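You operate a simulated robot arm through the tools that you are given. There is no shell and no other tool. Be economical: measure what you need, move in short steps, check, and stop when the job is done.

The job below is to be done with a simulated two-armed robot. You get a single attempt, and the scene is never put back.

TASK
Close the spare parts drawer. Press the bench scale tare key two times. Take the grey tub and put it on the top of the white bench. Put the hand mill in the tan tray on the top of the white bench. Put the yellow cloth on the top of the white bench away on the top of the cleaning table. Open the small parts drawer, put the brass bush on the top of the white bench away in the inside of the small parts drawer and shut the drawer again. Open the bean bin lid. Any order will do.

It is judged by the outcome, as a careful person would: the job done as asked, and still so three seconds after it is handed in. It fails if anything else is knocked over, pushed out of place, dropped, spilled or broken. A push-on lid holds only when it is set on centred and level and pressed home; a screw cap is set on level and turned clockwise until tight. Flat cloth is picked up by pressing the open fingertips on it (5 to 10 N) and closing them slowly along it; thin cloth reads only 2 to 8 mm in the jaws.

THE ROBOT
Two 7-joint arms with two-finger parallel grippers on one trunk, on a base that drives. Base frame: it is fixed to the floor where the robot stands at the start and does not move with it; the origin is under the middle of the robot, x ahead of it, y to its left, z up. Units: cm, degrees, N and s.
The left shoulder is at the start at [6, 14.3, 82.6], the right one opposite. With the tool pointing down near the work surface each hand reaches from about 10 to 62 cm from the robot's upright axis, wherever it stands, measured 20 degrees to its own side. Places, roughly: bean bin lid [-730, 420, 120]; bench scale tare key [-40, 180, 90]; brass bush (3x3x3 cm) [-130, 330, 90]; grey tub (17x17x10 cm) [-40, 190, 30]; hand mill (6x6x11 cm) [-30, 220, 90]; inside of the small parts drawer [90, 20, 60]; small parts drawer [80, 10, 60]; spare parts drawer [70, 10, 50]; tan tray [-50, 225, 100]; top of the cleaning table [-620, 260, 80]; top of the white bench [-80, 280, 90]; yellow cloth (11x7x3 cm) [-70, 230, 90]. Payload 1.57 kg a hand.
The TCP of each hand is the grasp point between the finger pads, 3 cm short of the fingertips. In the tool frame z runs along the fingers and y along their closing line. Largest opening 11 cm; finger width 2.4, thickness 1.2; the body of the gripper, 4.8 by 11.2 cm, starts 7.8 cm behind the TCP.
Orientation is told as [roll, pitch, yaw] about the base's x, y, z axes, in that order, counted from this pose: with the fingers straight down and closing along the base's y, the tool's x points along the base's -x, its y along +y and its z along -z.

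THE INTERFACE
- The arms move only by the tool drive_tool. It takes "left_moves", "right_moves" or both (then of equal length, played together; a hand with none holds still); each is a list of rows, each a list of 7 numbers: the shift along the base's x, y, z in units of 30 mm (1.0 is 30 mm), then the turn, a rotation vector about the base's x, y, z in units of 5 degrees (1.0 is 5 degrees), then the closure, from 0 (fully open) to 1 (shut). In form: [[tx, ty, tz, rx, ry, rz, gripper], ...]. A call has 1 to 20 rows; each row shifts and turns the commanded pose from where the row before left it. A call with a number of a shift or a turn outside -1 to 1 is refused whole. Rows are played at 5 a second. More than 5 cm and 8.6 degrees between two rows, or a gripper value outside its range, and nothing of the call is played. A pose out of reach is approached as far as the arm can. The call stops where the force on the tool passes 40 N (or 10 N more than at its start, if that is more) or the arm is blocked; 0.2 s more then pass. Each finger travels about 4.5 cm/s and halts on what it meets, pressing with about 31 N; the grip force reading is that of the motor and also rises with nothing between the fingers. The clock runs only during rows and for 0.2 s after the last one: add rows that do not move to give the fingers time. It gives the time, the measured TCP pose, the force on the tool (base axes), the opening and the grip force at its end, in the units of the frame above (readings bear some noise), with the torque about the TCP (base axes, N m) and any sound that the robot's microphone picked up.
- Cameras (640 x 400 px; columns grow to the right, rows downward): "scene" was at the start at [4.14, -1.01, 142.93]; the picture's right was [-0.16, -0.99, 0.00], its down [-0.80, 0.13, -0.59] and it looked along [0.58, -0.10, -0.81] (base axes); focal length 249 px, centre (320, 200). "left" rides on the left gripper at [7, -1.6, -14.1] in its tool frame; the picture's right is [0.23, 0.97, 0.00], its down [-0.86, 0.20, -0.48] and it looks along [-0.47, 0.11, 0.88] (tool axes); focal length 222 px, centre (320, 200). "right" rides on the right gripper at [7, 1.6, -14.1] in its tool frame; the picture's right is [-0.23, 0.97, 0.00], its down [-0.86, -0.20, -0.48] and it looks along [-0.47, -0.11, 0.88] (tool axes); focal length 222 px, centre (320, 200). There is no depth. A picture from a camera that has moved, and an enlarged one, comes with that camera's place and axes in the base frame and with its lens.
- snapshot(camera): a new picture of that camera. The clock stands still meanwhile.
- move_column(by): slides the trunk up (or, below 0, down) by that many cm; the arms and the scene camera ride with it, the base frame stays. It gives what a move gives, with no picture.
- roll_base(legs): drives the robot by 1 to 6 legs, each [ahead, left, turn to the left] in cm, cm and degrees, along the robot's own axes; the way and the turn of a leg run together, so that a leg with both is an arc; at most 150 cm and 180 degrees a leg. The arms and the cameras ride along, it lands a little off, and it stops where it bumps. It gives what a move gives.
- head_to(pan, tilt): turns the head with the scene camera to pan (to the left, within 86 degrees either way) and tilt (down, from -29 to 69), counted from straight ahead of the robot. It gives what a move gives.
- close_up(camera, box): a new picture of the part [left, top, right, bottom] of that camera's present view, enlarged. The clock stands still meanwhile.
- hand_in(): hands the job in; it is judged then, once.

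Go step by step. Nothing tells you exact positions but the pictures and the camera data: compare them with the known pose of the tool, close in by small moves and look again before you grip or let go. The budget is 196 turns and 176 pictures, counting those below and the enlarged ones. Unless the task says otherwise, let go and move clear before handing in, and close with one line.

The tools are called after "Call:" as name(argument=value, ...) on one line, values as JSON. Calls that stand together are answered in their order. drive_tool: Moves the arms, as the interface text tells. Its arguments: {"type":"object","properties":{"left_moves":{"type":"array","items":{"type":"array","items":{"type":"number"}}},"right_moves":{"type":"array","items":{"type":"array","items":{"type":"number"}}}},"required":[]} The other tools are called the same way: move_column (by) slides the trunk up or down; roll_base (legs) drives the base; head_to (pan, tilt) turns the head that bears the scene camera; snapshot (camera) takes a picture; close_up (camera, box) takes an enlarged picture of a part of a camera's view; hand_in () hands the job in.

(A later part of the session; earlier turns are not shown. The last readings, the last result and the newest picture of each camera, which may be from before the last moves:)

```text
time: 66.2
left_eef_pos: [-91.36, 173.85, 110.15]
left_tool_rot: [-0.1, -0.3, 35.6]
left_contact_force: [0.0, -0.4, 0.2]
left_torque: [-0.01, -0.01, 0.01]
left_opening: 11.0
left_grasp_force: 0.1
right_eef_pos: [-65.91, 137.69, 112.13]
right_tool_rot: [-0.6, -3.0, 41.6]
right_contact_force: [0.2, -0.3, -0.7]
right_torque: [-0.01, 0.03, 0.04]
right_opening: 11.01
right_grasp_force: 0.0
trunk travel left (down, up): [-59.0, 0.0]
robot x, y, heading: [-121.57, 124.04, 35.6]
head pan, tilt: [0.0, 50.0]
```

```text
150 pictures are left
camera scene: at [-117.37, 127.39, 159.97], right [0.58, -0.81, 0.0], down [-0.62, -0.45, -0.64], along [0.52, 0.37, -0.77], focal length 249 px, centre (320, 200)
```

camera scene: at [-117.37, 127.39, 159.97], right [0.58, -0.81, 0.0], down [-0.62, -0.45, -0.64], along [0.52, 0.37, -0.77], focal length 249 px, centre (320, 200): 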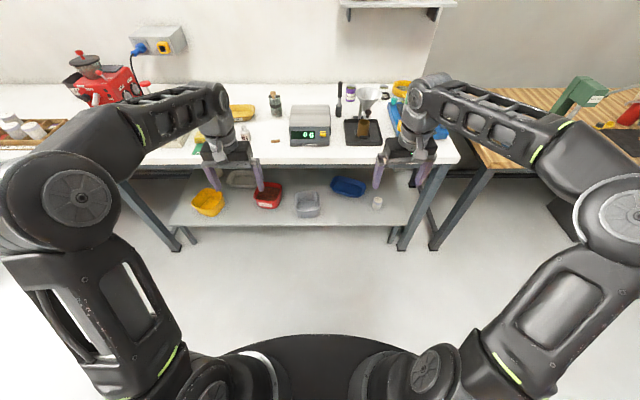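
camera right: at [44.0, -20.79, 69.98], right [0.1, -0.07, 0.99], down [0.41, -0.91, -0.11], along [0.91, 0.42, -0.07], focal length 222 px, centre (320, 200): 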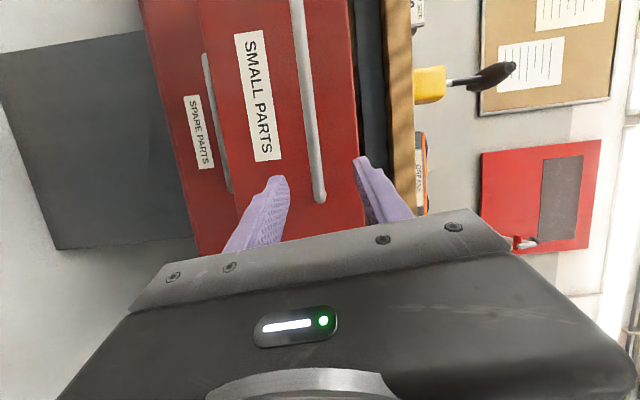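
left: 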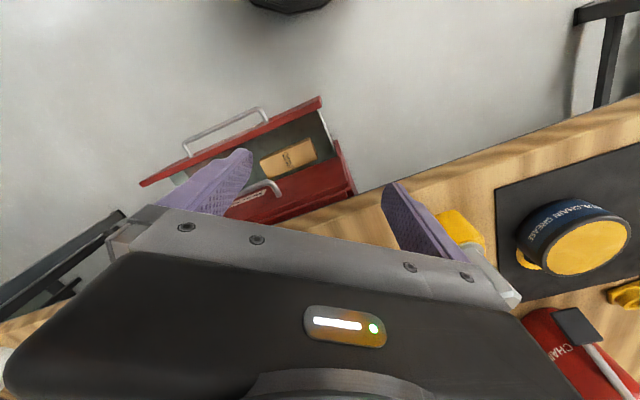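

I can see the scale, funnel stand, and the shelf with a grey tub. I'll zoom in on them.

Call:
close_up(camera="scene", box=[220, 70, 460, 220])

Call:
head_to(pan=35, tilt=40)

Call:
snapshot(camera="scene")

```text
2.67 times, centred on (340, 145) of scene
camera zoom: at [-117.37, 127.39, 159.97], right [0.58, -0.81, 0.0], down [-0.62, -0.45, -0.64], along [0.52, 0.37, -0.77], focal length 664 px, centre (267, 347)
```

zoom: 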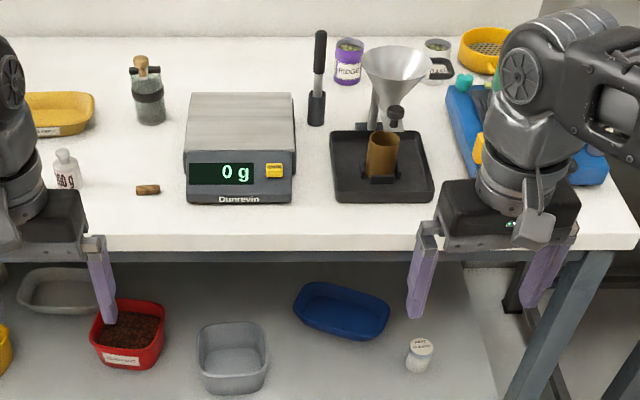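

```text
time: 67.2
left_eef_pos: [-91.29, 173.68, 109.99]
left_tool_rot: [-0.1, -0.1, 35.5]
left_contact_force: [-0.1, -0.5, -0.1]
left_torque: [0.04, 0.02, 0.02]
left_opening: 10.99
left_grasp_force: 0.1
right_eef_pos: [-66.05, 137.62, 112.05]
right_tool_rot: [-0.8, -3.0, 41.7]
right_contact_force: [-0.5, -0.3, 0.4]
right_torque: [0.03, -0.01, -0.01]
right_opening: 11.01
right_grasp_force: 0.1
trunk travel left (down, up): [-59.0, 0.0]
robot x, y, heading: [-121.12, 124.75, 35.4]
head pan, tilt: [35.0, 40.0]
```

```text
148 pictures are left
camera scene: at [-120.74, 130.85, 161.39], right [0.94, -0.33, 0.0], down [-0.21, -0.61, -0.77], along [0.26, 0.72, -0.64], focal length 249 px, centre (320, 200)
```

scene: 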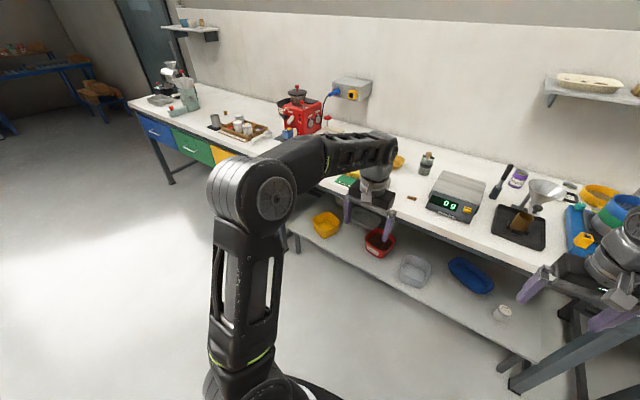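

The scale key is at about [-40, 181, 93], the mill (jar with knob) at about [-35, 215], the tan tray at about [-44, 231], and the grey tub on the shelf at about [-39, 194, 33]. I'll move in.

Call:
roll_base(legs=[[0, 19, 0.5], [33, 0, 0]])

Call:
head_to(pan=0, tilt=48)

Call:
snapshot(camera="scene")

Call:
snapshot(camera="right")

```text
time: 70.4
left_eef_pos: [-77.08, 208.16, 109.94]
left_tool_rot: [0.0, -0.2, 36.4]
left_contact_force: [0.0, -0.1, -0.6]
left_torque: [-0.04, 0.03, 0.0]
left_opening: 11.01
left_grasp_force: 0.1
right_eef_pos: [-51.05, 172.44, 112.0]
right_tool_rot: [-0.8, -2.9, 42.5]
right_contact_force: [0.7, -0.2, 0.3]
right_torque: [-0.04, 0.02, -0.04]
right_opening: 11.01
right_grasp_force: 0.1
trunk travel left (down, up): [-59.0, 0.0]
robot x, y, heading: [-105.83, 158.57, 36.3]
head pan, tilt: [35.0, 40.0]
```

```text
time: 71.5
left_eef_pos: [-77.12, 208.02, 110.05]
left_tool_rot: [-0.1, -0.1, 36.3]
left_contact_force: [-0.2, 0.0, -0.1]
left_torque: [0.01, 0.02, -0.02]
left_opening: 11.0
left_grasp_force: 0.0
right_eef_pos: [-51.23, 172.32, 112.08]
right_tool_rot: [-0.7, -3.0, 42.5]
right_contact_force: [-0.5, -0.1, -0.3]
right_torque: [-0.01, 0.0, -0.05]
right_opening: 11.01
right_grasp_force: 0.0
trunk travel left (down, up): [-59.0, 0.0]
robot x, y, heading: [-105.81, 158.53, 36.3]
head pan, tilt: [0.0, 48.0]
```

```text
147 pictures are left
camera scene: at [-102.28, 161.5, 160.25], right [0.59, -0.81, 0.0], down [-0.6, -0.44, -0.67], along [0.54, 0.4, -0.74], focal length 249 px, centre (320, 200)
```

scene: 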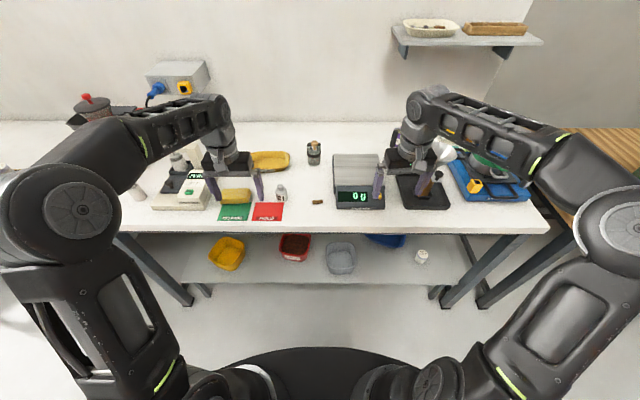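

```text
146 pictures are left
camera right: at [-58.21, 168.43, 125.79], right [-0.49, 0.87, 0.0], down [0.74, 0.42, 0.52], along [0.46, 0.26, -0.85], focal length 222 px, centre (320, 200)
```

right: 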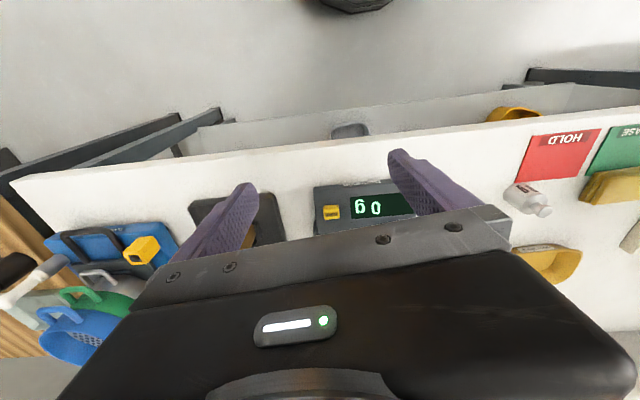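

The key triangulates to [-39.3, 181.8, 92.5]. I'll close the right fingers and hover over it.

Call:
roll_base(legs=[[6, 0, 0]])

Call:
drive_tool(right_moves=[[0.6, 0.5, 0, 0, 0, 0, 1], [0.6, 0.5, 0, 0, 0, 0, 1], [0.6, 0.6, -0.6, 0, 0, 0, 1], [0.5, 0.36, -0.7, 0, 0, 0, 1], [0, 0, -0.8, 0, 0, 0, 1], [0, 0, -0.8, 0, 0, 0, 1], [0, 0, 0, 0, 0, 0, 1]])

Call:
snapshot(camera="right")

Call:
snapshot(camera="scene")

```text
time: 72.4
left_eef_pos: [-72.06, 211.9, 109.91]
left_tool_rot: [-0.1, -0.1, 36.2]
left_contact_force: [0.9, 0.2, -0.7]
left_torque: [-0.05, 0.02, -0.03]
left_opening: 11.0
left_grasp_force: 0.0
right_eef_pos: [-46.38, 176.03, 111.93]
right_tool_rot: [-0.7, -2.8, 42.4]
right_contact_force: [-0.6, -0.1, 0.0]
right_torque: [0.0, 0.04, 0.0]
right_opening: 10.97
right_grasp_force: 0.1
trunk travel left (down, up): [-59.0, 0.0]
robot x, y, heading: [-101.71, 162.23, 35.9]
head pan, tilt: [0.0, 48.0]
```

```text
time: 74.0
left_eef_pos: [-72.11, 211.71, 109.99]
left_tool_rot: [-0.1, -0.2, 36.3]
left_contact_force: [0.9, 0.0, 0.4]
left_torque: [0.02, -0.01, -0.03]
left_opening: 11.02
left_grasp_force: 0.1
right_eef_pos: [-39.37, 181.87, 103.4]
right_tool_rot: [-0.7, -3.0, 42.5]
right_contact_force: [0.3, 0.4, -0.5]
right_torque: [0.0, -0.01, -0.01]
right_opening: 0.0
right_grasp_force: 17.6
trunk travel left (down, up): [-59.0, 0.0]
robot x, y, heading: [-101.15, 162.08, 36.4]
head pan, tilt: [0.0, 48.0]
```

```text
145 pictures are left
camera right: at [-46.38, 177.96, 117.26], right [-0.49, 0.87, 0.0], down [0.74, 0.42, 0.52], along [0.46, 0.26, -0.85], focal length 222 px, centre (320, 200)
```

right: 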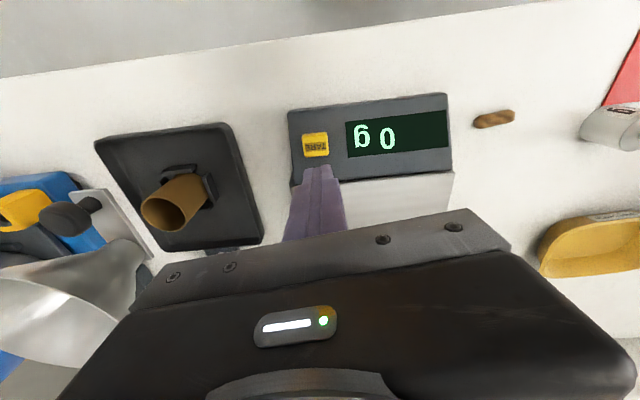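

```text
144 pictures are left
camera scene: at [-97.41, 165.07, 160.25], right [0.59, -0.81, 0.0], down [-0.6, -0.44, -0.67], along [0.54, 0.4, -0.74], focal length 249 px, centre (320, 200)
```

scene: 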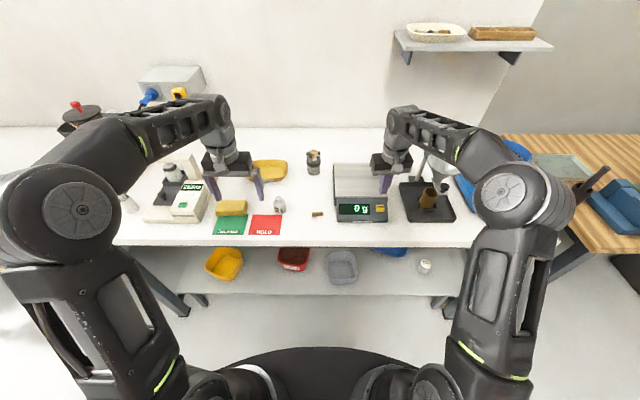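

The fingertips are over the key. I'll descend near it, then press by small steps.

Call:
drive_tool(right_moves=[[0, 0, -0.8, 0, 0, 0, 1], [0, 0, -0.8, 0, 0, 0, 1], [0, 0, -0.6, 0, 0, 0, 1], [0, 0, 0, 0, 0, 0, 1]])

Call:
close_up(camera="right", box=[220, 80, 460, 230])

Call:
drive_tool(right_moves=[[0, 0, -0.1, 0, 0, 0, 1], [0, 0, -0.1, 0, 0, 0, 1], [0, 0, -0.1, 0, 0, 0, 1]])

```text
time: 75.0
left_eef_pos: [-72.09, 211.74, 109.9]
left_tool_rot: [-0.1, -0.2, 36.3]
left_contact_force: [-0.2, 0.2, -0.8]
left_torque: [-0.02, -0.02, 0.0]
left_opening: 10.98
left_grasp_force: 0.2
right_eef_pos: [-39.53, 181.88, 96.78]
right_tool_rot: [-0.8, -2.9, 42.5]
right_contact_force: [-0.7, 1.3, 0.6]
right_torque: [0.02, -0.02, -0.01]
right_opening: 0.03
right_grasp_force: 21.4
trunk travel left (down, up): [-59.0, 0.0]
robot x, y, heading: [-101.07, 161.79, 36.3]
head pan, tilt: [0.0, 48.0]
```

```text
2.67 times, centred on (340, 155) of right
camera zoom: at [-46.45, 178.02, 110.53], right [-0.49, 0.87, 0.0], down [0.74, 0.42, 0.52], along [0.46, 0.26, -0.85], focal length 592 px, centre (267, 320)
```

zoom: 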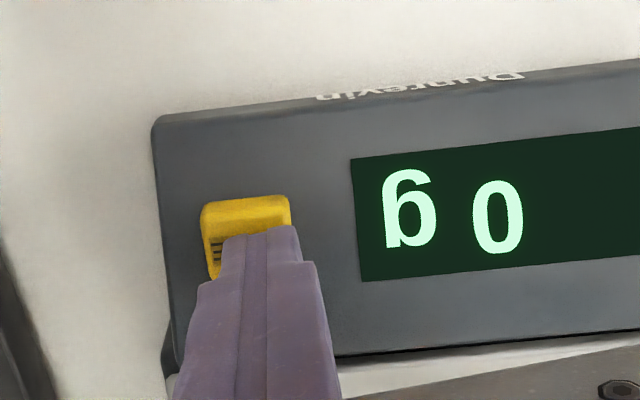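

```text
time: 75.8
left_eef_pos: [-72.19, 211.63, 110.13]
left_tool_rot: [-0.1, -0.4, 36.2]
left_contact_force: [0.0, 0.3, 0.0]
left_torque: [-0.02, 0.01, 0.03]
left_opening: 10.99
left_grasp_force: 0.1
right_eef_pos: [-39.38, 182.05, 96.19]
right_tool_rot: [-0.7, -3.5, 42.4]
right_contact_force: [0.9, -1.9, 21.9]
right_torque: [-0.11, 0.06, 0.04]
right_opening: 0.01
right_grasp_force: 21.1
trunk travel left (down, up): [-59.0, 0.0]
robot x, y, heading: [-101.62, 162.16, 36.3]
head pan, tilt: [0.0, 48.0]
heard: click
```

One click heard. I'll lift off and press again.

Call:
drive_tool(right_moves=[[0, 0, 0.5, 0, 0, 0, 1], [0, 0, 0.2, 0, 0, 0, 1], [0, 0, 0, 0, 0, 0, 1]])

Call:
close_up(camera="right", box=[220, 80, 460, 230])

```text
time: 76.6
left_eef_pos: [-72.21, 211.77, 109.98]
left_tool_rot: [-0.1, -0.3, 36.3]
left_contact_force: [0.3, 0.5, 0.0]
left_torque: [0.01, 0.02, 0.02]
left_opening: 10.99
left_grasp_force: 0.0
right_eef_pos: [-39.44, 181.76, 97.85]
right_tool_rot: [-0.7, -2.9, 42.5]
right_contact_force: [0.6, -0.3, 0.3]
right_torque: [-0.01, -0.03, -0.01]
right_opening: 0.01
right_grasp_force: 21.5
trunk travel left (down, up): [-59.0, 0.0]
robot x, y, heading: [-101.2, 162.17, 36.5]
head pan, tilt: [0.0, 48.0]
```

```text
2.67 times, centred on (340, 155) of right
camera zoom: at [-46.41, 177.92, 111.7], right [-0.49, 0.87, 0.0], down [0.74, 0.42, 0.52], along [0.46, 0.26, -0.85], focal length 592 px, centre (267, 320)
```

zoom: 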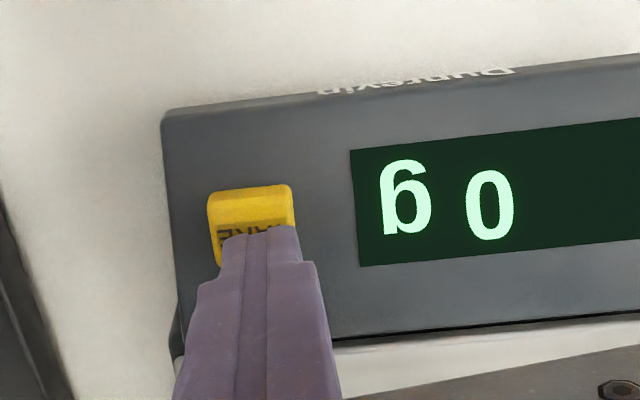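

Call:
drive_tool(right_moves=[[0, 0, -0.4, 0, 0, 0, 1], [0, 0, -0.1, 0, 0, 0, 1], [0, 0, -0.1, 0, 0, 0, 1], [0, 0, -0.05, 0, 0, 0, 1]])

```text
time: 77.6
left_eef_pos: [-72.28, 211.61, 110.13]
left_tool_rot: [0.0, -0.3, 36.4]
left_contact_force: [0.1, -0.7, 0.1]
left_torque: [-0.02, 0.0, 0.03]
left_opening: 11.0
left_grasp_force: 0.1
right_eef_pos: [-39.33, 181.84, 96.21]
right_tool_rot: [-0.8, -3.3, 42.5]
right_contact_force: [3.1, -0.8, 15.6]
right_torque: [-0.11, 0.06, 0.06]
right_opening: 0.0
right_grasp_force: 21.5
trunk travel left (down, up): [-59.0, 0.0]
robot x, y, heading: [-101.44, 161.79, 36.5]
head pan, tilt: [0.0, 48.0]
heard: click
```

Second click heard. I'll lift the right hand and look down to see how close the base can get to the bench.

Call:
drive_tool(right_moves=[[0, 0, 0.9, 0, 0, 0, 1], [0, 0, 0.9, 0, 0, 0, 1], [0, 0, 0.9, 0, 0, 0, 0.5], [-0.4, -0.3, 0.9, 0, 0, 0, 0.3], [-0.4, -0.3, 0.9, 0, 0, 0, 0.3]])

Call:
head_to(pan=0, tilt=69)

Call:
snapshot(camera="scene")

Call:
snapshot(camera="left")

```text
time: 78.8
left_eef_pos: [-72.25, 211.69, 109.94]
left_tool_rot: [-0.1, -0.2, 36.3]
left_contact_force: [0.2, -0.3, 0.0]
left_torque: [0.01, -0.05, 0.01]
left_opening: 11.02
left_grasp_force: 0.1
right_eef_pos: [-41.85, 179.94, 109.52]
right_tool_rot: [-0.6, -2.9, 42.5]
right_contact_force: [0.2, -0.3, 0.5]
right_torque: [0.01, 0.01, 0.0]
right_opening: 6.62
right_grasp_force: 0.0
trunk travel left (down, up): [-59.0, 0.0]
robot x, y, heading: [-101.5, 161.94, 36.1]
head pan, tilt: [0.0, 48.0]
```

```text
time: 79.7
left_eef_pos: [-72.15, 211.66, 109.99]
left_tool_rot: [-0.1, -0.2, 36.2]
left_contact_force: [0.8, -0.5, 0.1]
left_torque: [-0.01, -0.01, -0.01]
left_opening: 11.0
left_grasp_force: 0.0
right_eef_pos: [-41.72, 180.08, 109.5]
right_tool_rot: [-0.7, -3.1, 42.5]
right_contact_force: [-0.3, -0.3, -0.4]
right_torque: [0.0, -0.03, -0.01]
right_opening: 7.69
right_grasp_force: 0.1
trunk travel left (down, up): [-59.0, 0.0]
robot x, y, heading: [-101.24, 162.0, 36.6]
head pan, tilt: [0.0, 68.8]
```

```text
141 pictures are left
camera scene: at [-99.24, 163.73, 157.78], right [0.59, -0.81, 0.0], down [-0.75, -0.55, -0.36], along [0.29, 0.22, -0.93], focal length 249 px, centre (320, 200)
```

scene: 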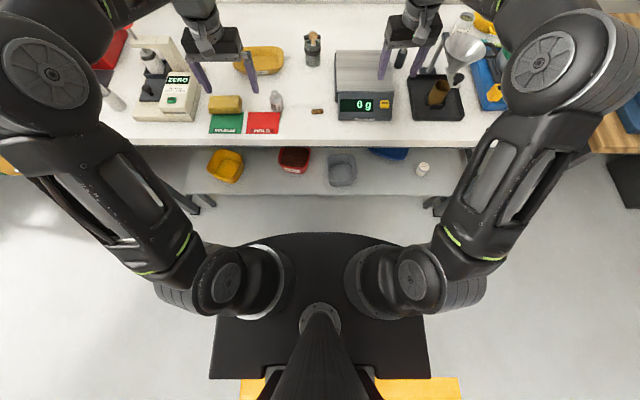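

```text
140 pictures are left
camera left: at [-76.82, 206.36, 124.15], right [-0.76, 0.65, 0.0], down [0.57, 0.67, 0.48], along [0.31, 0.36, -0.88], focal length 222 px, centre (320, 200)
```

left: 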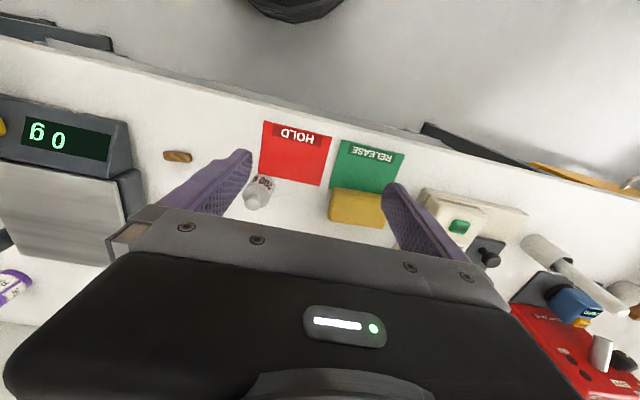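

The mill is at about [-33.5, 216], the tray centre at about [-44, 232], and the folded yellow cloth at about [-68, 228]. I'll advance 17 cm and look with the left hand camera.

Call:
drive_tool(left_moves=[[0, 0, 0.6, 0, 0, 0, 0], [0, 0, 0.6, 0, 0, 0, 0]], right_moves=[[0, 0, 0.6, 0, 0, 0, 0.5], [0, 0, 0.6, 0, 0, 0, 0.5]])

Call:
roll_base(legs=[[16, 0, 0]])

Call:
head_to(pan=0, tilt=50)

Call:
snapshot(camera="scene")

Call:
snapshot(camera="left")

```text
time: 80.3
left_eef_pos: [-72.01, 211.82, 113.5]
left_tool_rot: [-0.1, -0.2, 36.3]
left_contact_force: [0.1, -0.4, -0.6]
left_torque: [-0.01, 0.02, 0.02]
left_opening: 10.98
left_grasp_force: 0.0
right_eef_pos: [-41.76, 180.11, 113.04]
right_tool_rot: [-0.7, -3.0, 42.4]
right_contact_force: [0.0, 0.5, -0.6]
right_torque: [-0.02, -0.01, 0.02]
right_opening: 5.51
right_grasp_force: 0.1
trunk travel left (down, up): [-59.0, 0.0]
robot x, y, heading: [-101.76, 161.87, 36.2]
head pan, tilt: [0.0, 68.8]
```

```text
time: 81.7
left_eef_pos: [-59.02, 221.32, 113.55]
left_tool_rot: [-0.2, -0.1, 36.4]
left_contact_force: [0.6, 1.0, 0.5]
left_torque: [-0.04, 0.04, 0.03]
left_opening: 10.99
left_grasp_force: 0.1
right_eef_pos: [-28.87, 189.8, 112.95]
right_tool_rot: [-0.7, -2.8, 42.5]
right_contact_force: [0.6, 0.5, -0.9]
right_torque: [-0.02, 0.04, 0.02]
right_opening: 5.49
right_grasp_force: 0.0
trunk travel left (down, up): [-59.0, 0.0]
robot x, y, heading: [-88.0, 171.2, 36.5]
head pan, tilt: [0.0, 68.8]
```

```text
time: 82.5
left_eef_pos: [-59.12, 221.36, 113.58]
left_tool_rot: [-0.1, -0.2, 36.3]
left_contact_force: [0.1, 0.4, 0.3]
left_torque: [0.0, 0.01, 0.0]
left_opening: 11.02
left_grasp_force: 0.1
right_eef_pos: [-28.88, 189.68, 113.04]
right_tool_rot: [-0.6, -2.9, 42.5]
right_contact_force: [0.4, -0.1, -0.2]
right_torque: [-0.03, 0.0, 0.0]
right_opening: 5.5
right_grasp_force: 0.1
trunk travel left (down, up): [-59.0, 0.0]
robot x, y, heading: [-88.34, 171.57, 36.3]
head pan, tilt: [0.0, 50.0]
```

```text
139 pictures are left
camera scene: at [-84.58, 174.52, 159.97], right [0.59, -0.81, 0.0], down [-0.62, -0.45, -0.64], along [0.52, 0.38, -0.77], focal length 249 px, centre (320, 200)
```

scene: 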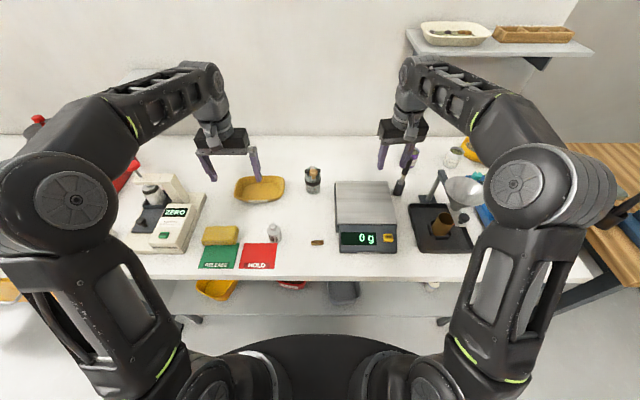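

```text
138 pictures are left
camera left: at [-63.8, 216.06, 127.71], right [-0.76, 0.65, 0.0], down [0.57, 0.67, 0.48], along [0.31, 0.36, -0.88], focal length 222 px, centre (320, 200)
```

left: 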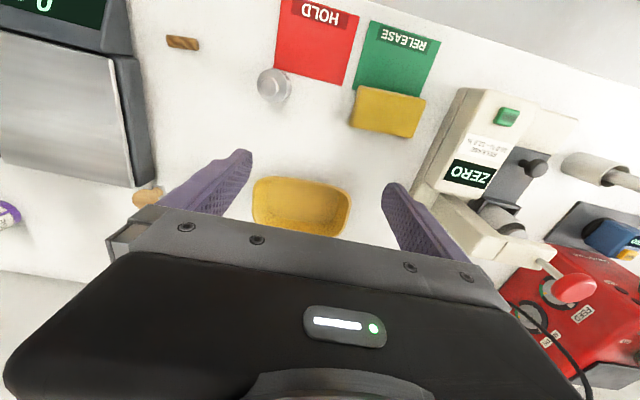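

I'll bring the left hand over the mill (about [-34, 214]) with a slight forward pitch for reach.

Call:
drive_tool(left_moves=[[0.9, -0.27, 0, 0.588, -0.809, 0, 0], [0.9, -0.27, 0, 0.588, -0.809, 0, 0], [0.9, -0.27, 0, 0.588, -0.809, 0, 0], [0.9, -0.27, 0, 0.588, -0.809, 0, 0], [0.9, -0.27, -0.2, 0, 0, 0, 0], [0.9, -0.27, -0.4, 0, 0, 0, 0], [0.9, -0.27, -0.4, 0, 0, 0, 0], [0.9, -0.27, -0.4, 0, 0, 0, 0], [0.9, -0.27, -0.4, 0, 0, 0, 0]])

Call:
snapshot(camera="left")

Call:
close_up(camera="scene", box=[200, 100, 440, 250])

```text
time: 84.5
left_eef_pos: [-34.76, 214.11, 108.01]
left_tool_rot: [-0.1, -20.3, 36.3]
left_contact_force: [-1.1, 0.1, -0.4]
left_torque: [0.03, 0.04, -0.02]
left_opening: 10.99
left_grasp_force: 0.1
right_eef_pos: [-28.83, 189.64, 113.04]
right_tool_rot: [-0.8, -2.9, 42.5]
right_contact_force: [0.9, -0.4, 0.3]
right_torque: [0.0, 0.06, -0.04]
right_opening: 5.51
right_grasp_force: 0.1
trunk travel left (down, up): [-59.0, 0.0]
robot x, y, heading: [-88.25, 171.54, 36.3]
head pan, tilt: [0.0, 50.0]
```

```text
137 pictures are left
camera left: at [-42.94, 206.19, 118.89], right [-0.75, 0.66, -0.08], down [0.4, 0.54, 0.74], along [0.53, 0.52, -0.66], focal length 222 px, centre (320, 200)
```

left: 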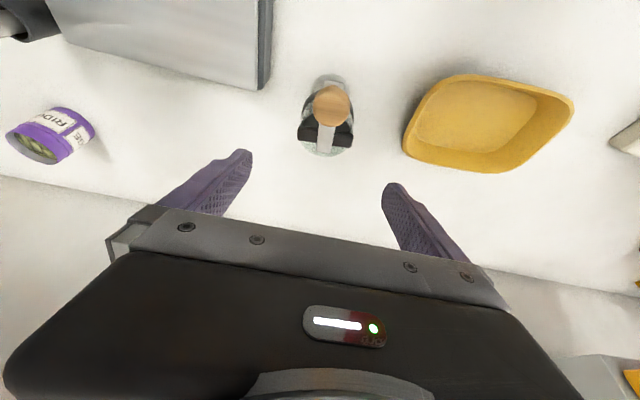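

```text
2.67 times, centred on (320, 175) of scene
camera zoom: at [-84.46, 174.51, 159.97], right [0.59, -0.81, 0.0], down [-0.62, -0.45, -0.64], along [0.52, 0.38, -0.77], focal length 664 px, centre (320, 267)
```

zoom: 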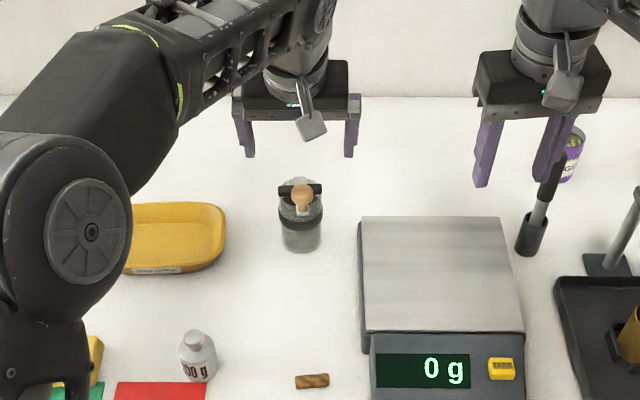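

The mill axis is at about [-33.3, 215.2]. I'll descend around it with the fingers part open.

Call:
drive_tool(left_moves=[[0.24, 0.18, -0.5, 0, 0, 0, 0.15], [0.24, 0.18, -1, 0, 0, 0, 0.15], [0, 0, -1, 0, 0, 0, 0.15], [0, 0, -1, 0, 0, 0, 0.15], [0, 0, -0.6, 0, 0, 0, 0.15], [0, 0, 0, 0, 0, 0, 0.15]])

Call:
snapshot(camera="left")

Call:
close_up(camera="scene", box=[240, 110, 400, 210])

```text
time: 85.9
left_eef_pos: [-33.38, 215.27, 96.43]
left_tool_rot: [-0.4, -20.7, 36.3]
left_contact_force: [-3.9, -2.5, 30.7]
left_torque: [-0.9, 0.88, -0.02]
left_opening: 9.36
left_grasp_force: 0.1
right_eef_pos: [-29.05, 189.55, 113.22]
right_tool_rot: [-0.7, -3.2, 42.5]
right_contact_force: [-0.6, -0.1, 0.5]
right_torque: [0.05, 0.02, 0.0]
right_opening: 5.5
right_grasp_force: 0.2
trunk travel left (down, up): [-59.0, 0.0]
robot x, y, heading: [-88.19, 171.75, 36.4]
head pan, tilt: [0.0, 50.0]
```

```text
135 pictures are left
camera left: at [-41.63, 207.32, 107.19], right [-0.75, 0.66, -0.09], down [0.39, 0.54, 0.75], along [0.54, 0.53, -0.66], focal length 222 px, centre (320, 200)
```

left: 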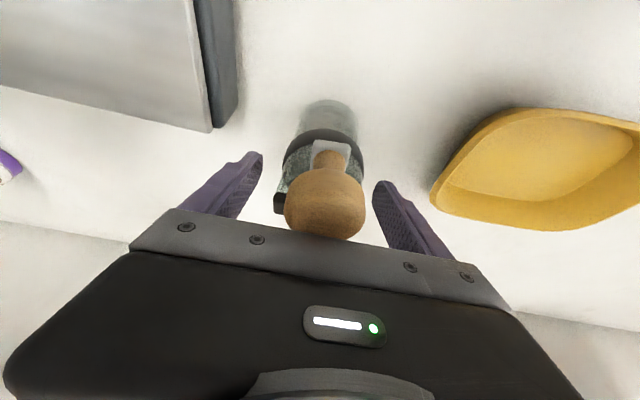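

```text
4.00 times, centred on (320, 160) of scene
camera zoom: at [-84.9, 174.3, 160.04], right [0.59, -0.81, 0.0], down [-0.62, -0.45, -0.64], along [0.52, 0.38, -0.76], focal length 996 px, centre (320, 360)
```

zoom: 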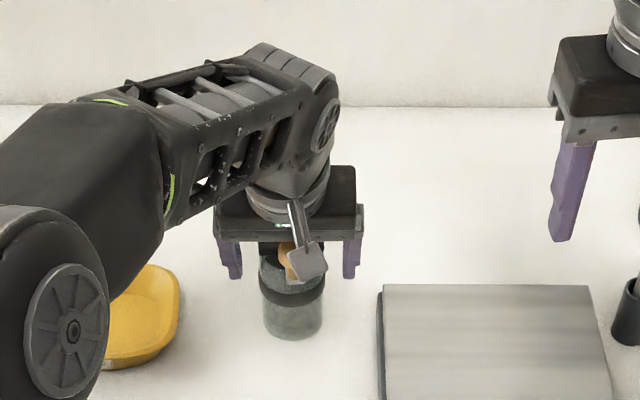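

The palm is touching the knob. I'll raise 0.8 cm and close gently.

Call:
drive_tool(left_moves=[[0, 0, 0.27, 0, 0, 0, 0.15], [0, 0, 0, 0, 0, 0, 0.3], [0, 0, 0, 0, 0, 0, 0.45], [0, 0, 0, 0, 0, 0, 0.6], [0, 0, 0, 0, 0, 0, 0.7], [0, 0, 0, 0, 0, 0, 0.7]])

Call:
snapshot(camera="left")

```text
time: 87.3
left_eef_pos: [-33.24, 215.38, 96.55]
left_tool_rot: [-0.1, -20.2, 36.4]
left_contact_force: [-0.3, -0.6, 0.2]
left_torque: [0.03, 0.01, -0.01]
left_opening: 6.07
left_grasp_force: 31.1
right_eef_pos: [-28.81, 189.61, 112.89]
right_tool_rot: [-0.7, -3.0, 42.4]
right_contact_force: [0.6, -0.4, 0.3]
right_torque: [0.01, 0.01, -0.04]
right_opening: 5.5
right_grasp_force: 0.1
trunk travel left (down, up): [-59.0, 0.0]
robot x, y, heading: [-88.44, 171.09, 36.5]
head pan, tilt: [0.0, 50.0]
```

```text
133 pictures are left
camera left: at [-41.57, 207.41, 107.43], right [-0.75, 0.66, -0.08], down [0.4, 0.54, 0.74], along [0.53, 0.52, -0.66], focal length 222 px, centre (320, 200)
```

left: 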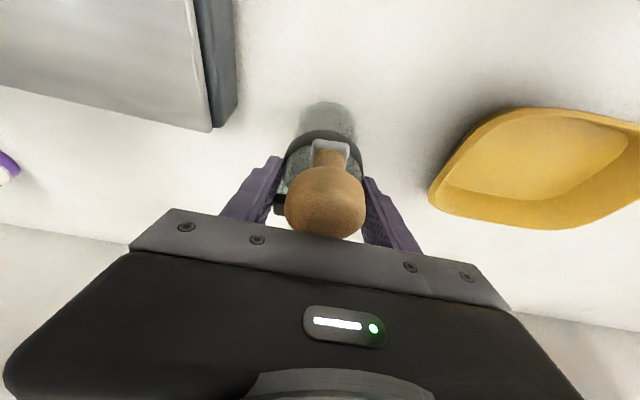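

Firm grip (6.1 cm, 31 N). I'll lift and carry the mill over the tray.

Call:
drive_tool(left_moves=[[0, 0, 0.8, 0, 0, 0, 0.75], [0, 0, 0.8, 0, 0, 0, 0.75], [0, 0, 0.8, 0, 0, 0, 0.75], [-0.74, 0.81, 0, 0, 0, 0, 0.75], [-0.74, 0.81, 0, 0, 0, 0, 0.75], [-0.74, 0.81, 0, 0, 0, 0, 0.75], [-0.74, 0.81, 0, 0, 0, 0, 0.75], [-0.74, 0.81, 0, 0, 0, 0, 0.75], [-0.74, 0.81, 0, 0, 0, 0, 0.75], [0, 0, 0, 0, 0, 0, 0.75]])

Call:
snapshot(camera="left")

Call:
close_up(camera="scene", box=[160, 110, 400, 260])

```text
time: 89.5
left_eef_pos: [-46.55, 229.79, 103.81]
left_tool_rot: [-0.3, -20.1, 36.3]
left_contact_force: [-0.2, 0.1, -2.4]
left_torque: [0.01, -0.02, 0.01]
left_opening: 6.06
left_grasp_force: 31.0
right_eef_pos: [-28.85, 189.69, 113.02]
right_tool_rot: [-0.6, -3.0, 42.4]
right_contact_force: [0.8, 0.2, -0.4]
right_torque: [-0.02, 0.01, 0.01]
right_opening: 5.5
right_grasp_force: 0.0
trunk travel left (down, up): [-59.0, 0.0]
robot x, y, heading: [-88.4, 171.14, 36.2]
head pan, tilt: [0.0, 50.0]
```

```text
132 pictures are left
camera left: at [-54.8, 221.85, 114.63], right [-0.75, 0.66, -0.08], down [0.4, 0.54, 0.74], along [0.53, 0.52, -0.66], focal length 222 px, centre (320, 200)
```

left: 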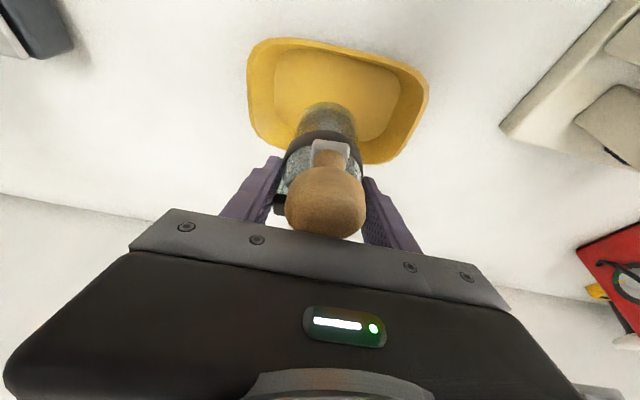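

```text
2.67 times, centred on (280, 185) of scene
camera zoom: at [-84.51, 174.51, 159.97], right [0.59, -0.81, 0.0], down [-0.62, -0.45, -0.64], along [0.52, 0.38, -0.77], focal length 664 px, centre (427, 240)
```

zoom: 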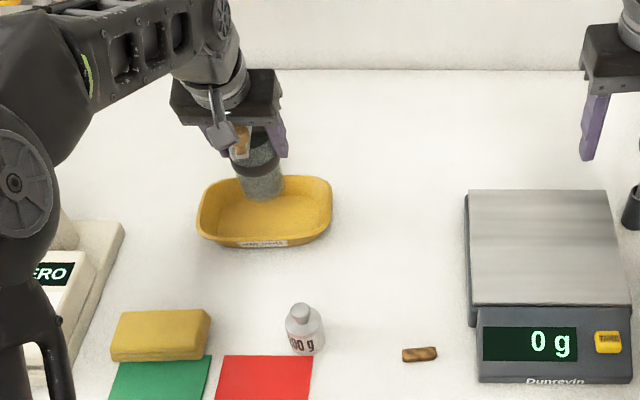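

The mill is about centred over the tray. I'll lower it until it touches the floor of the tray.

Call:
drive_tool(left_moves=[[-0.13, 0.3, -0.6, 0, 0, 0, 0.75], [0, 0, -0.6, 0, 0, 0, 0.75], [0, 0, -0.6, 0, 0, 0, 0.75], [0, 0, -0.2, 0, 0, 0, 0.75], [0, 0, -0.1, 0, 0, 0, 0.75], [0, 0, 0, 0, 0, 0, 0.75]])

Call:
close_up(camera="scene", box=[200, 140, 320, 215])

```text
time: 90.9
left_eef_pos: [-47.03, 230.66, 97.5]
left_tool_rot: [-0.2, -20.2, 36.4]
left_contact_force: [0.5, 0.0, -2.4]
left_torque: [0.01, 0.0, 0.01]
left_opening: 6.04
left_grasp_force: 30.9
right_eef_pos: [-28.93, 189.68, 113.05]
right_tool_rot: [-0.7, -3.0, 42.5]
right_contact_force: [-0.6, -0.3, -0.3]
right_torque: [-0.01, 0.03, -0.01]
right_opening: 5.52
right_grasp_force: 0.1
trunk travel left (down, up): [-59.0, 0.0]
robot x, y, heading: [-88.47, 171.42, 36.7]
head pan, tilt: [0.0, 50.0]
```

```text
5.33 times, centred on (260, 178) of scene
camera zoom: at [-84.56, 174.55, 159.97], right [0.59, -0.81, 0.0], down [-0.62, -0.45, -0.64], along [0.52, 0.38, -0.77], focal length 1328 px, centre (640, 320)
```

zoom: 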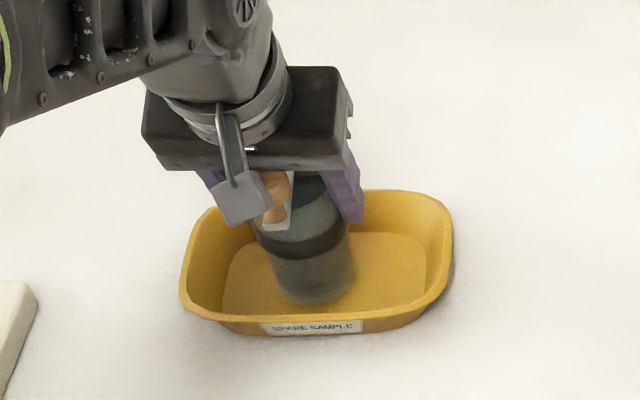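

Still hanging just above the tray floor. I'll lower in small steps.

Call:
drive_tool(left_moves=[[0, 0, -0.08, 0, 0, 0, 0.75], [0, 0, -0.08, 0, 0, 0, 0.75], [0, 0, -0.06, 0, 0, 0, 0.75]])

```text
time: 91.7
left_eef_pos: [-46.99, 230.68, 96.85]
left_tool_rot: [-0.2, -20.1, 36.4]
left_contact_force: [0.0, 0.6, -4.3]
left_torque: [0.01, -0.02, 0.0]
left_opening: 6.04
left_grasp_force: 30.9
right_eef_pos: [-28.8, 189.67, 113.0]
right_tool_rot: [-0.8, -2.9, 42.4]
right_contact_force: [-0.3, -0.8, -0.1]
right_torque: [0.01, -0.01, 0.01]
right_opening: 5.52
right_grasp_force: 0.1
trunk travel left (down, up): [-59.0, 0.0]
robot x, y, heading: [-88.31, 171.98, 36.4]
head pan, tilt: [0.0, 50.0]
```

Call:
drive_tool(left_moves=[[0, 0, -0.06, 0, 0, 0, 0.75], [0, 0, -0.06, 0, 0, 0, 0.75], [0, 0, 0, 0, 0, 0, 0.75]])

```text
time: 92.5
left_eef_pos: [-47.09, 230.61, 96.68]
left_tool_rot: [-0.2, -20.4, 36.5]
left_contact_force: [-2.4, -1.3, 13.4]
left_torque: [-0.26, 0.56, 0.02]
left_opening: 6.05
left_grasp_force: 31.3
right_eef_pos: [-28.92, 189.59, 113.09]
right_tool_rot: [-0.7, -3.0, 42.6]
right_contact_force: [1.4, 0.8, -0.1]
right_torque: [-0.03, -0.02, 0.01]
right_opening: 5.5
right_grasp_force: 0.0
trunk travel left (down, up): [-59.0, 0.0]
robot x, y, heading: [-88.24, 171.53, 36.5]
head pan, tilt: [0.0, 50.0]
```

Contact made. I'll release and rise.

Call:
drive_tool(left_moves=[[0, 0, 0.05, 0, 0, 0, 0.4], [0, 0, 0, 0, 0, 0, 0.2], [0, 0, 0, 0, 0, 0, 0.2], [0, 0, 0.7, 0, 0, 0, 0.2], [0, 0, 1, 0, 0, 0, 0.2], [0, 0, 1, 0, 0, 0, 0.2], [0, 0, 1, 0, 0, 0, 0], [0, 0, 0.5, 0, 0, 0, 0]])

Call:
snapshot(camera="left")

Call:
snapshot(camera="scene")

```text
time: 94.3
left_eef_pos: [-46.98, 230.53, 109.49]
left_tool_rot: [-0.1, -20.2, 36.3]
left_contact_force: [0.5, -0.1, 0.0]
left_torque: [0.04, -0.01, -0.03]
left_opening: 10.97
left_grasp_force: 0.0
right_eef_pos: [-28.88, 189.5, 113.1]
right_tool_rot: [-0.8, -3.1, 42.5]
right_contact_force: [0.1, 0.4, -0.7]
right_torque: [0.01, 0.0, 0.0]
right_opening: 5.49
right_grasp_force: 0.1
trunk travel left (down, up): [-59.0, 0.0]
robot x, y, heading: [-88.35, 171.12, 36.5]
head pan, tilt: [0.0, 50.0]
```

```text
129 pictures are left
camera left: at [-55.28, 222.66, 120.35], right [-0.75, 0.66, -0.08], down [0.39, 0.54, 0.74], along [0.53, 0.52, -0.66], focal length 222 px, centre (320, 200)
```

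left: 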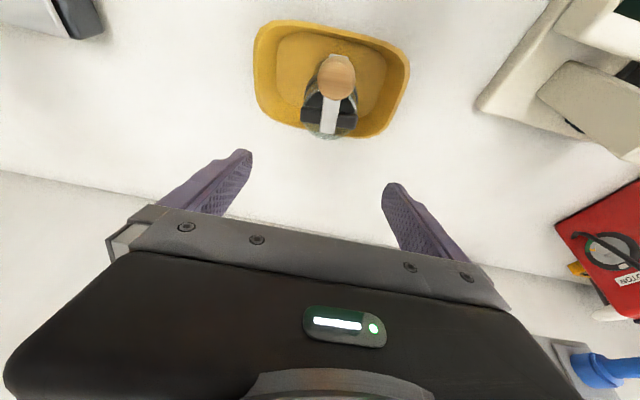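

```text
128 pictures are left
camera scene: at [-84.58, 174.52, 159.97], right [0.59, -0.81, 0.0], down [-0.62, -0.45, -0.64], along [0.52, 0.38, -0.77], focal length 249 px, centre (320, 200)
```

scene: 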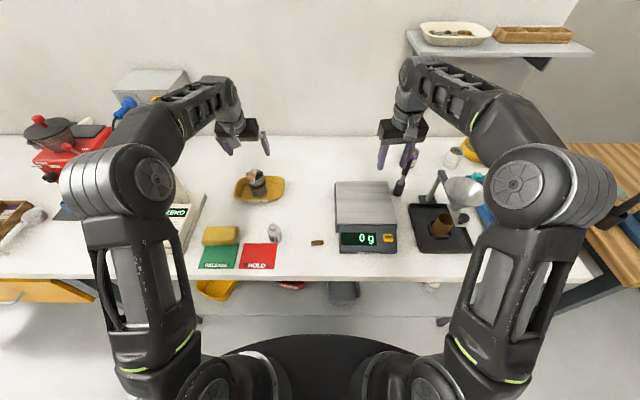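

The mill stands in the tray. Next I'll check the left part of the bench for the bush and for free room for the tub.

Call:
head_to(pan=60, tilt=40)

Call:
snapshot(camera="scene")

```text
time: 95.6
left_eef_pos: [-47.0, 230.53, 109.29]
left_tool_rot: [-0.2, -20.1, 36.4]
left_contact_force: [0.4, -0.7, -0.7]
left_torque: [0.02, 0.01, 0.0]
left_opening: 11.01
left_grasp_force: 0.1
right_eef_pos: [-28.9, 189.78, 113.05]
right_tool_rot: [-0.7, -3.0, 42.5]
right_contact_force: [0.2, 0.4, -0.1]
right_torque: [0.0, 0.03, 0.01]
right_opening: 5.54
right_grasp_force: 0.1
trunk travel left (down, up): [-59.0, 0.0]
robot x, y, heading: [-88.63, 171.15, 36.6]
head pan, tilt: [60.0, 40.0]
```

```text
127 pictures are left
camera scene: at [-91.71, 178.4, 161.39], right [0.99, 0.11, 0.0], down [0.07, -0.64, -0.77], along [-0.08, 0.76, -0.64], focal length 249 px, centre (320, 200)
```

scene: 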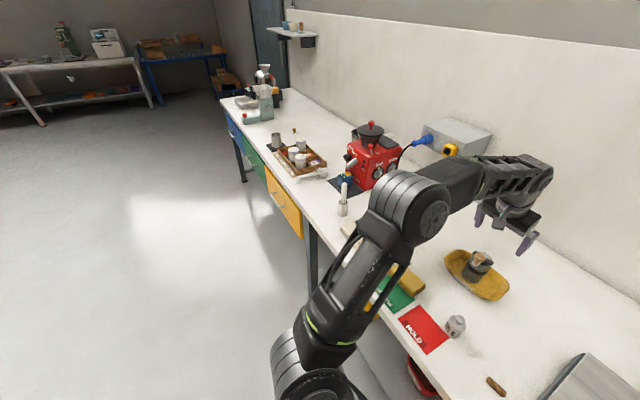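

Plan for the tub: set it on the strip between the scale and the tray, where the mill stood. I'll back out, fold the left hand in, lower the trunk and reach under the bench with the right hand.

Call:
roll_base(legs=[[-42, 0, 0]])

Call:
drive_tool(left_moves=[[-0.5, -0.3, 0, -0.588, 0.809, 0, 0], [-0.8, -0.5, 0, -0.588, 0.809, 0, 0], [-0.8, -0.5, 0, -0.588, 0.809, 0, 0], [-0.8, -0.5, 0, -0.588, 0.809, 0, 0], [-0.8, -0.5, 0, 0, 0, 0, 0], [-0.8, -0.5, 0, 0, 0, 0, 0], [-0.8, -0.5, 0, 0, 0, 0, 0], [-0.8, -0.5, 0, 0, 0, 0, 0], [-0.8, -0.5, 0, 0, 0, 0, 0], [-0.8, -0.5, 0, 0, 0, 0, 0]])

Call:
move_column(by=-54)

Call:
head_to(pan=0, tilt=30)

Call:
snapshot(camera="scene")

Call:
snapshot(camera="right")

```text
time: 98.2
left_eef_pos: [-80.72, 205.94, 109.41]
left_tool_rot: [-0.2, -20.2, 36.5]
left_contact_force: [0.5, -0.5, -0.1]
left_torque: [0.02, -0.02, 0.01]
left_opening: 10.98
left_grasp_force: 0.1
right_eef_pos: [-62.45, 165.05, 113.09]
right_tool_rot: [-0.7, -3.0, 42.6]
right_contact_force: [0.2, -0.5, 0.8]
right_torque: [0.04, -0.01, 0.01]
right_opening: 5.49
right_grasp_force: 0.1
trunk travel left (down, up): [-59.0, 0.0]
robot x, y, heading: [-122.2, 146.6, 36.4]
head pan, tilt: [60.0, 40.0]
```

```text
time: 100.4
left_eef_pos: [-103.86, 191.56, 109.35]
left_tool_rot: [0.0, -0.1, 36.5]
left_contact_force: [0.0, -0.5, -0.2]
left_torque: [0.0, -0.03, -0.01]
left_opening: 11.0
left_grasp_force: 0.1
right_eef_pos: [-62.44, 165.11, 113.08]
right_tool_rot: [-0.7, -2.9, 42.5]
right_contact_force: [0.1, -1.2, -0.8]
right_torque: [0.03, -0.01, 0.0]
right_opening: 5.49
right_grasp_force: 0.0
trunk travel left (down, up): [-59.0, 0.0]
robot x, y, heading: [-122.17, 146.55, 36.7]
head pan, tilt: [60.0, 40.0]
```

```text
refused: -54 is not a number from -40 to 40
```

```text
time: 101.7
left_eef_pos: [-103.75, 191.77, 109.4]
left_tool_rot: [0.1, -0.2, 36.5]
left_contact_force: [0.7, 0.2, -1.0]
left_torque: [0.01, 0.02, 0.02]
left_opening: 11.0
left_grasp_force: 0.0
right_eef_pos: [-62.28, 165.07, 113.03]
right_tool_rot: [-0.7, -3.0, 42.6]
right_contact_force: [-0.1, 0.8, 0.6]
right_torque: [0.02, -0.02, -0.01]
right_opening: 5.5
right_grasp_force: 0.0
trunk travel left (down, up): [-59.0, 0.0]
robot x, y, heading: [-122.17, 147.05, 36.5]
head pan, tilt: [0.0, 30.0]
```

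```text
126 pictures are left
camera scene: at [-117.02, 150.61, 162.92], right [0.6, -0.8, 0.0], down [-0.4, -0.3, -0.87], along [0.7, 0.52, -0.5], focal length 249 px, centre (320, 200)
```

scene: 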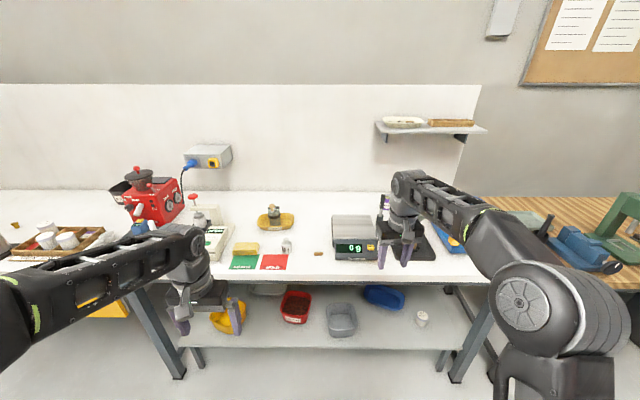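

```text
125 pictures are left
camera right: at [-69.43, 161.11, 126.82], right [-0.49, 0.87, 0.0], down [0.74, 0.42, 0.52], along [0.46, 0.26, -0.85], focal length 222 px, centre (320, 200)
```

right: 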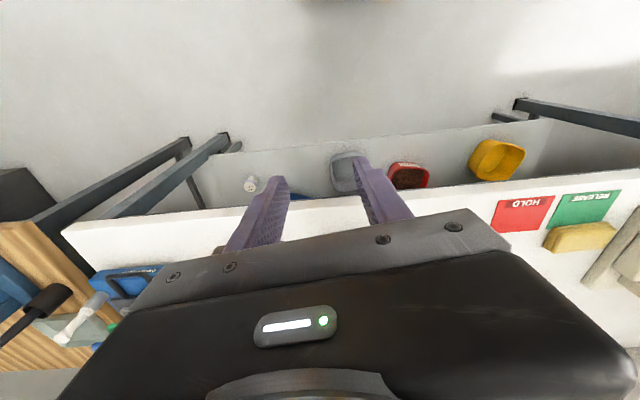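

The tub centre is at about [-38.8, 194], rim z about 38. I'll lower the trunk in two goes and turn the right hand so it closes front-to-back across the tub's near wall.

Call:
move_column(by=-40)

Call:
move_column(by=-12)

Call:
drive_tool(right_moves=[[0, 0, 0, 0, 0, -1, 0.2], [0, 0, 0, 0, 0, -1, 0.2], [0, 0, 0, 0, 0, -1, 0.2], [0, 0, 0, 0, 0, -1, 0.2], [0, 0, 0, 0, 0, -1, 0.2], [0, 0, 0, 0, 0, -1, 0.2], [0, 0, 0, 0, 0, -1, 0.2], [0, 0, 0, 0, 0, -1, 0.2], [0, 0, 0, 0, 0, -1, 0.2], [0, 0, 0, 0, 0, -1, 0.2], [0, 0, 0, 0, 0, -1, 0.2], [0, 0, 0, 0, 0, -1, 0.2], [0, 0, 0, 0, 0, -1, 0.2], [0, 0, 0, 0, 0, -1, 0.2], [0, 0, 0, 0, 0, -1, 0.2], [0, 0, 0, 0, 0, -1, 0.2], [0, 0, 0, 0, 0, -1, 0.2], [0, 0, 0, 0, 0, -1, 0.2], [0, 0, 0, 0, 0, -1, 0.2]])

Call:
snapshot(camera="scene")

Call:
snapshot(camera="right")

```text
time: 105.5
left_eef_pos: [-103.79, 191.56, 69.23]
left_tool_rot: [0.0, -0.2, 36.5]
left_contact_force: [-0.8, -0.4, 0.2]
left_torque: [-0.02, 0.03, 0.03]
left_opening: 10.99
left_grasp_force: 0.0
right_eef_pos: [-62.52, 165.02, 72.95]
right_tool_rot: [-0.7, -3.0, 42.6]
right_contact_force: [0.1, 0.3, -0.1]
right_torque: [0.01, -0.01, 0.02]
right_opening: 5.49
right_grasp_force: 0.0
trunk travel left (down, up): [-19.0, 40.0]
robot x, y, heading: [-121.82, 147.02, 36.4]
head pan, tilt: [0.0, 30.0]
```

```text
time: 107.0
left_eef_pos: [-103.71, 191.64, 57.61]
left_tool_rot: [0.0, -0.2, 36.5]
left_contact_force: [0.5, -0.4, -0.2]
left_torque: [-0.03, 0.0, -0.02]
left_opening: 10.98
left_grasp_force: 0.1
right_eef_pos: [-62.42, 165.09, 61.0]
right_tool_rot: [-0.7, -3.1, 42.6]
right_contact_force: [0.6, -0.5, 0.4]
right_torque: [0.03, 0.03, -0.02]
right_opening: 5.51
right_grasp_force: 0.2
trunk travel left (down, up): [-7.0, 52.0]
robot x, y, heading: [-121.81, 146.76, 36.5]
head pan, tilt: [0.0, 30.0]
```

```text
time: 111.0
left_eef_pos: [-103.79, 191.67, 57.22]
left_tool_rot: [0.1, -0.2, 36.4]
left_contact_force: [0.0, 0.1, 0.1]
left_torque: [0.0, -0.01, -0.01]
left_opening: 11.0
left_grasp_force: 0.1
right_eef_pos: [-62.59, 164.78, 62.7]
right_tool_rot: [1.6, -4.0, -45.6]
right_contact_force: [0.4, 0.2, 0.5]
right_torque: [0.01, 0.0, -0.02]
right_opening: 8.79
right_grasp_force: 0.1
right hand out of reach, approached as far as the arm can: row 17
trunk travel left (down, up): [-7.0, 52.0]
robot x, y, heading: [-121.81, 146.82, 36.3]
head pan, tilt: [0.0, 30.0]
```

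```text
124 pictures are left
camera scene: at [-117.02, 150.6, 110.93], right [0.59, -0.8, 0.0], down [-0.4, -0.3, -0.87], along [0.7, 0.52, -0.5], focal length 249 px, centre (320, 200)
```

scene: 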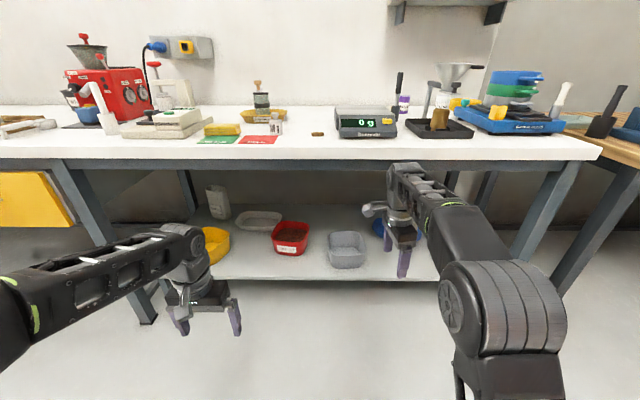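

```text
123 pictures are left
camera right: at [-67.37, 171.26, 76.44], right [0.85, 0.52, 0.04], down [0.42, -0.73, 0.53], along [0.31, -0.44, -0.85], focal length 222 px, centre (320, 200)
```

right: 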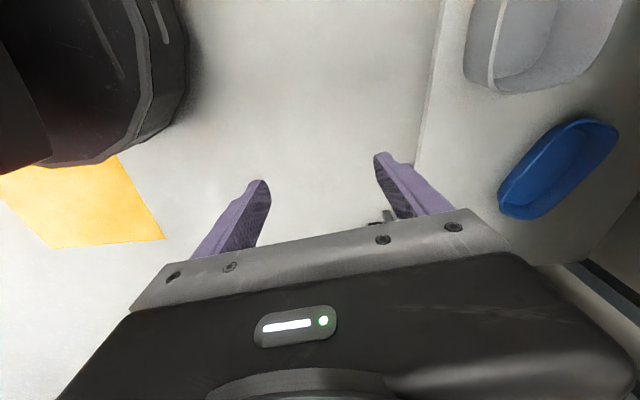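

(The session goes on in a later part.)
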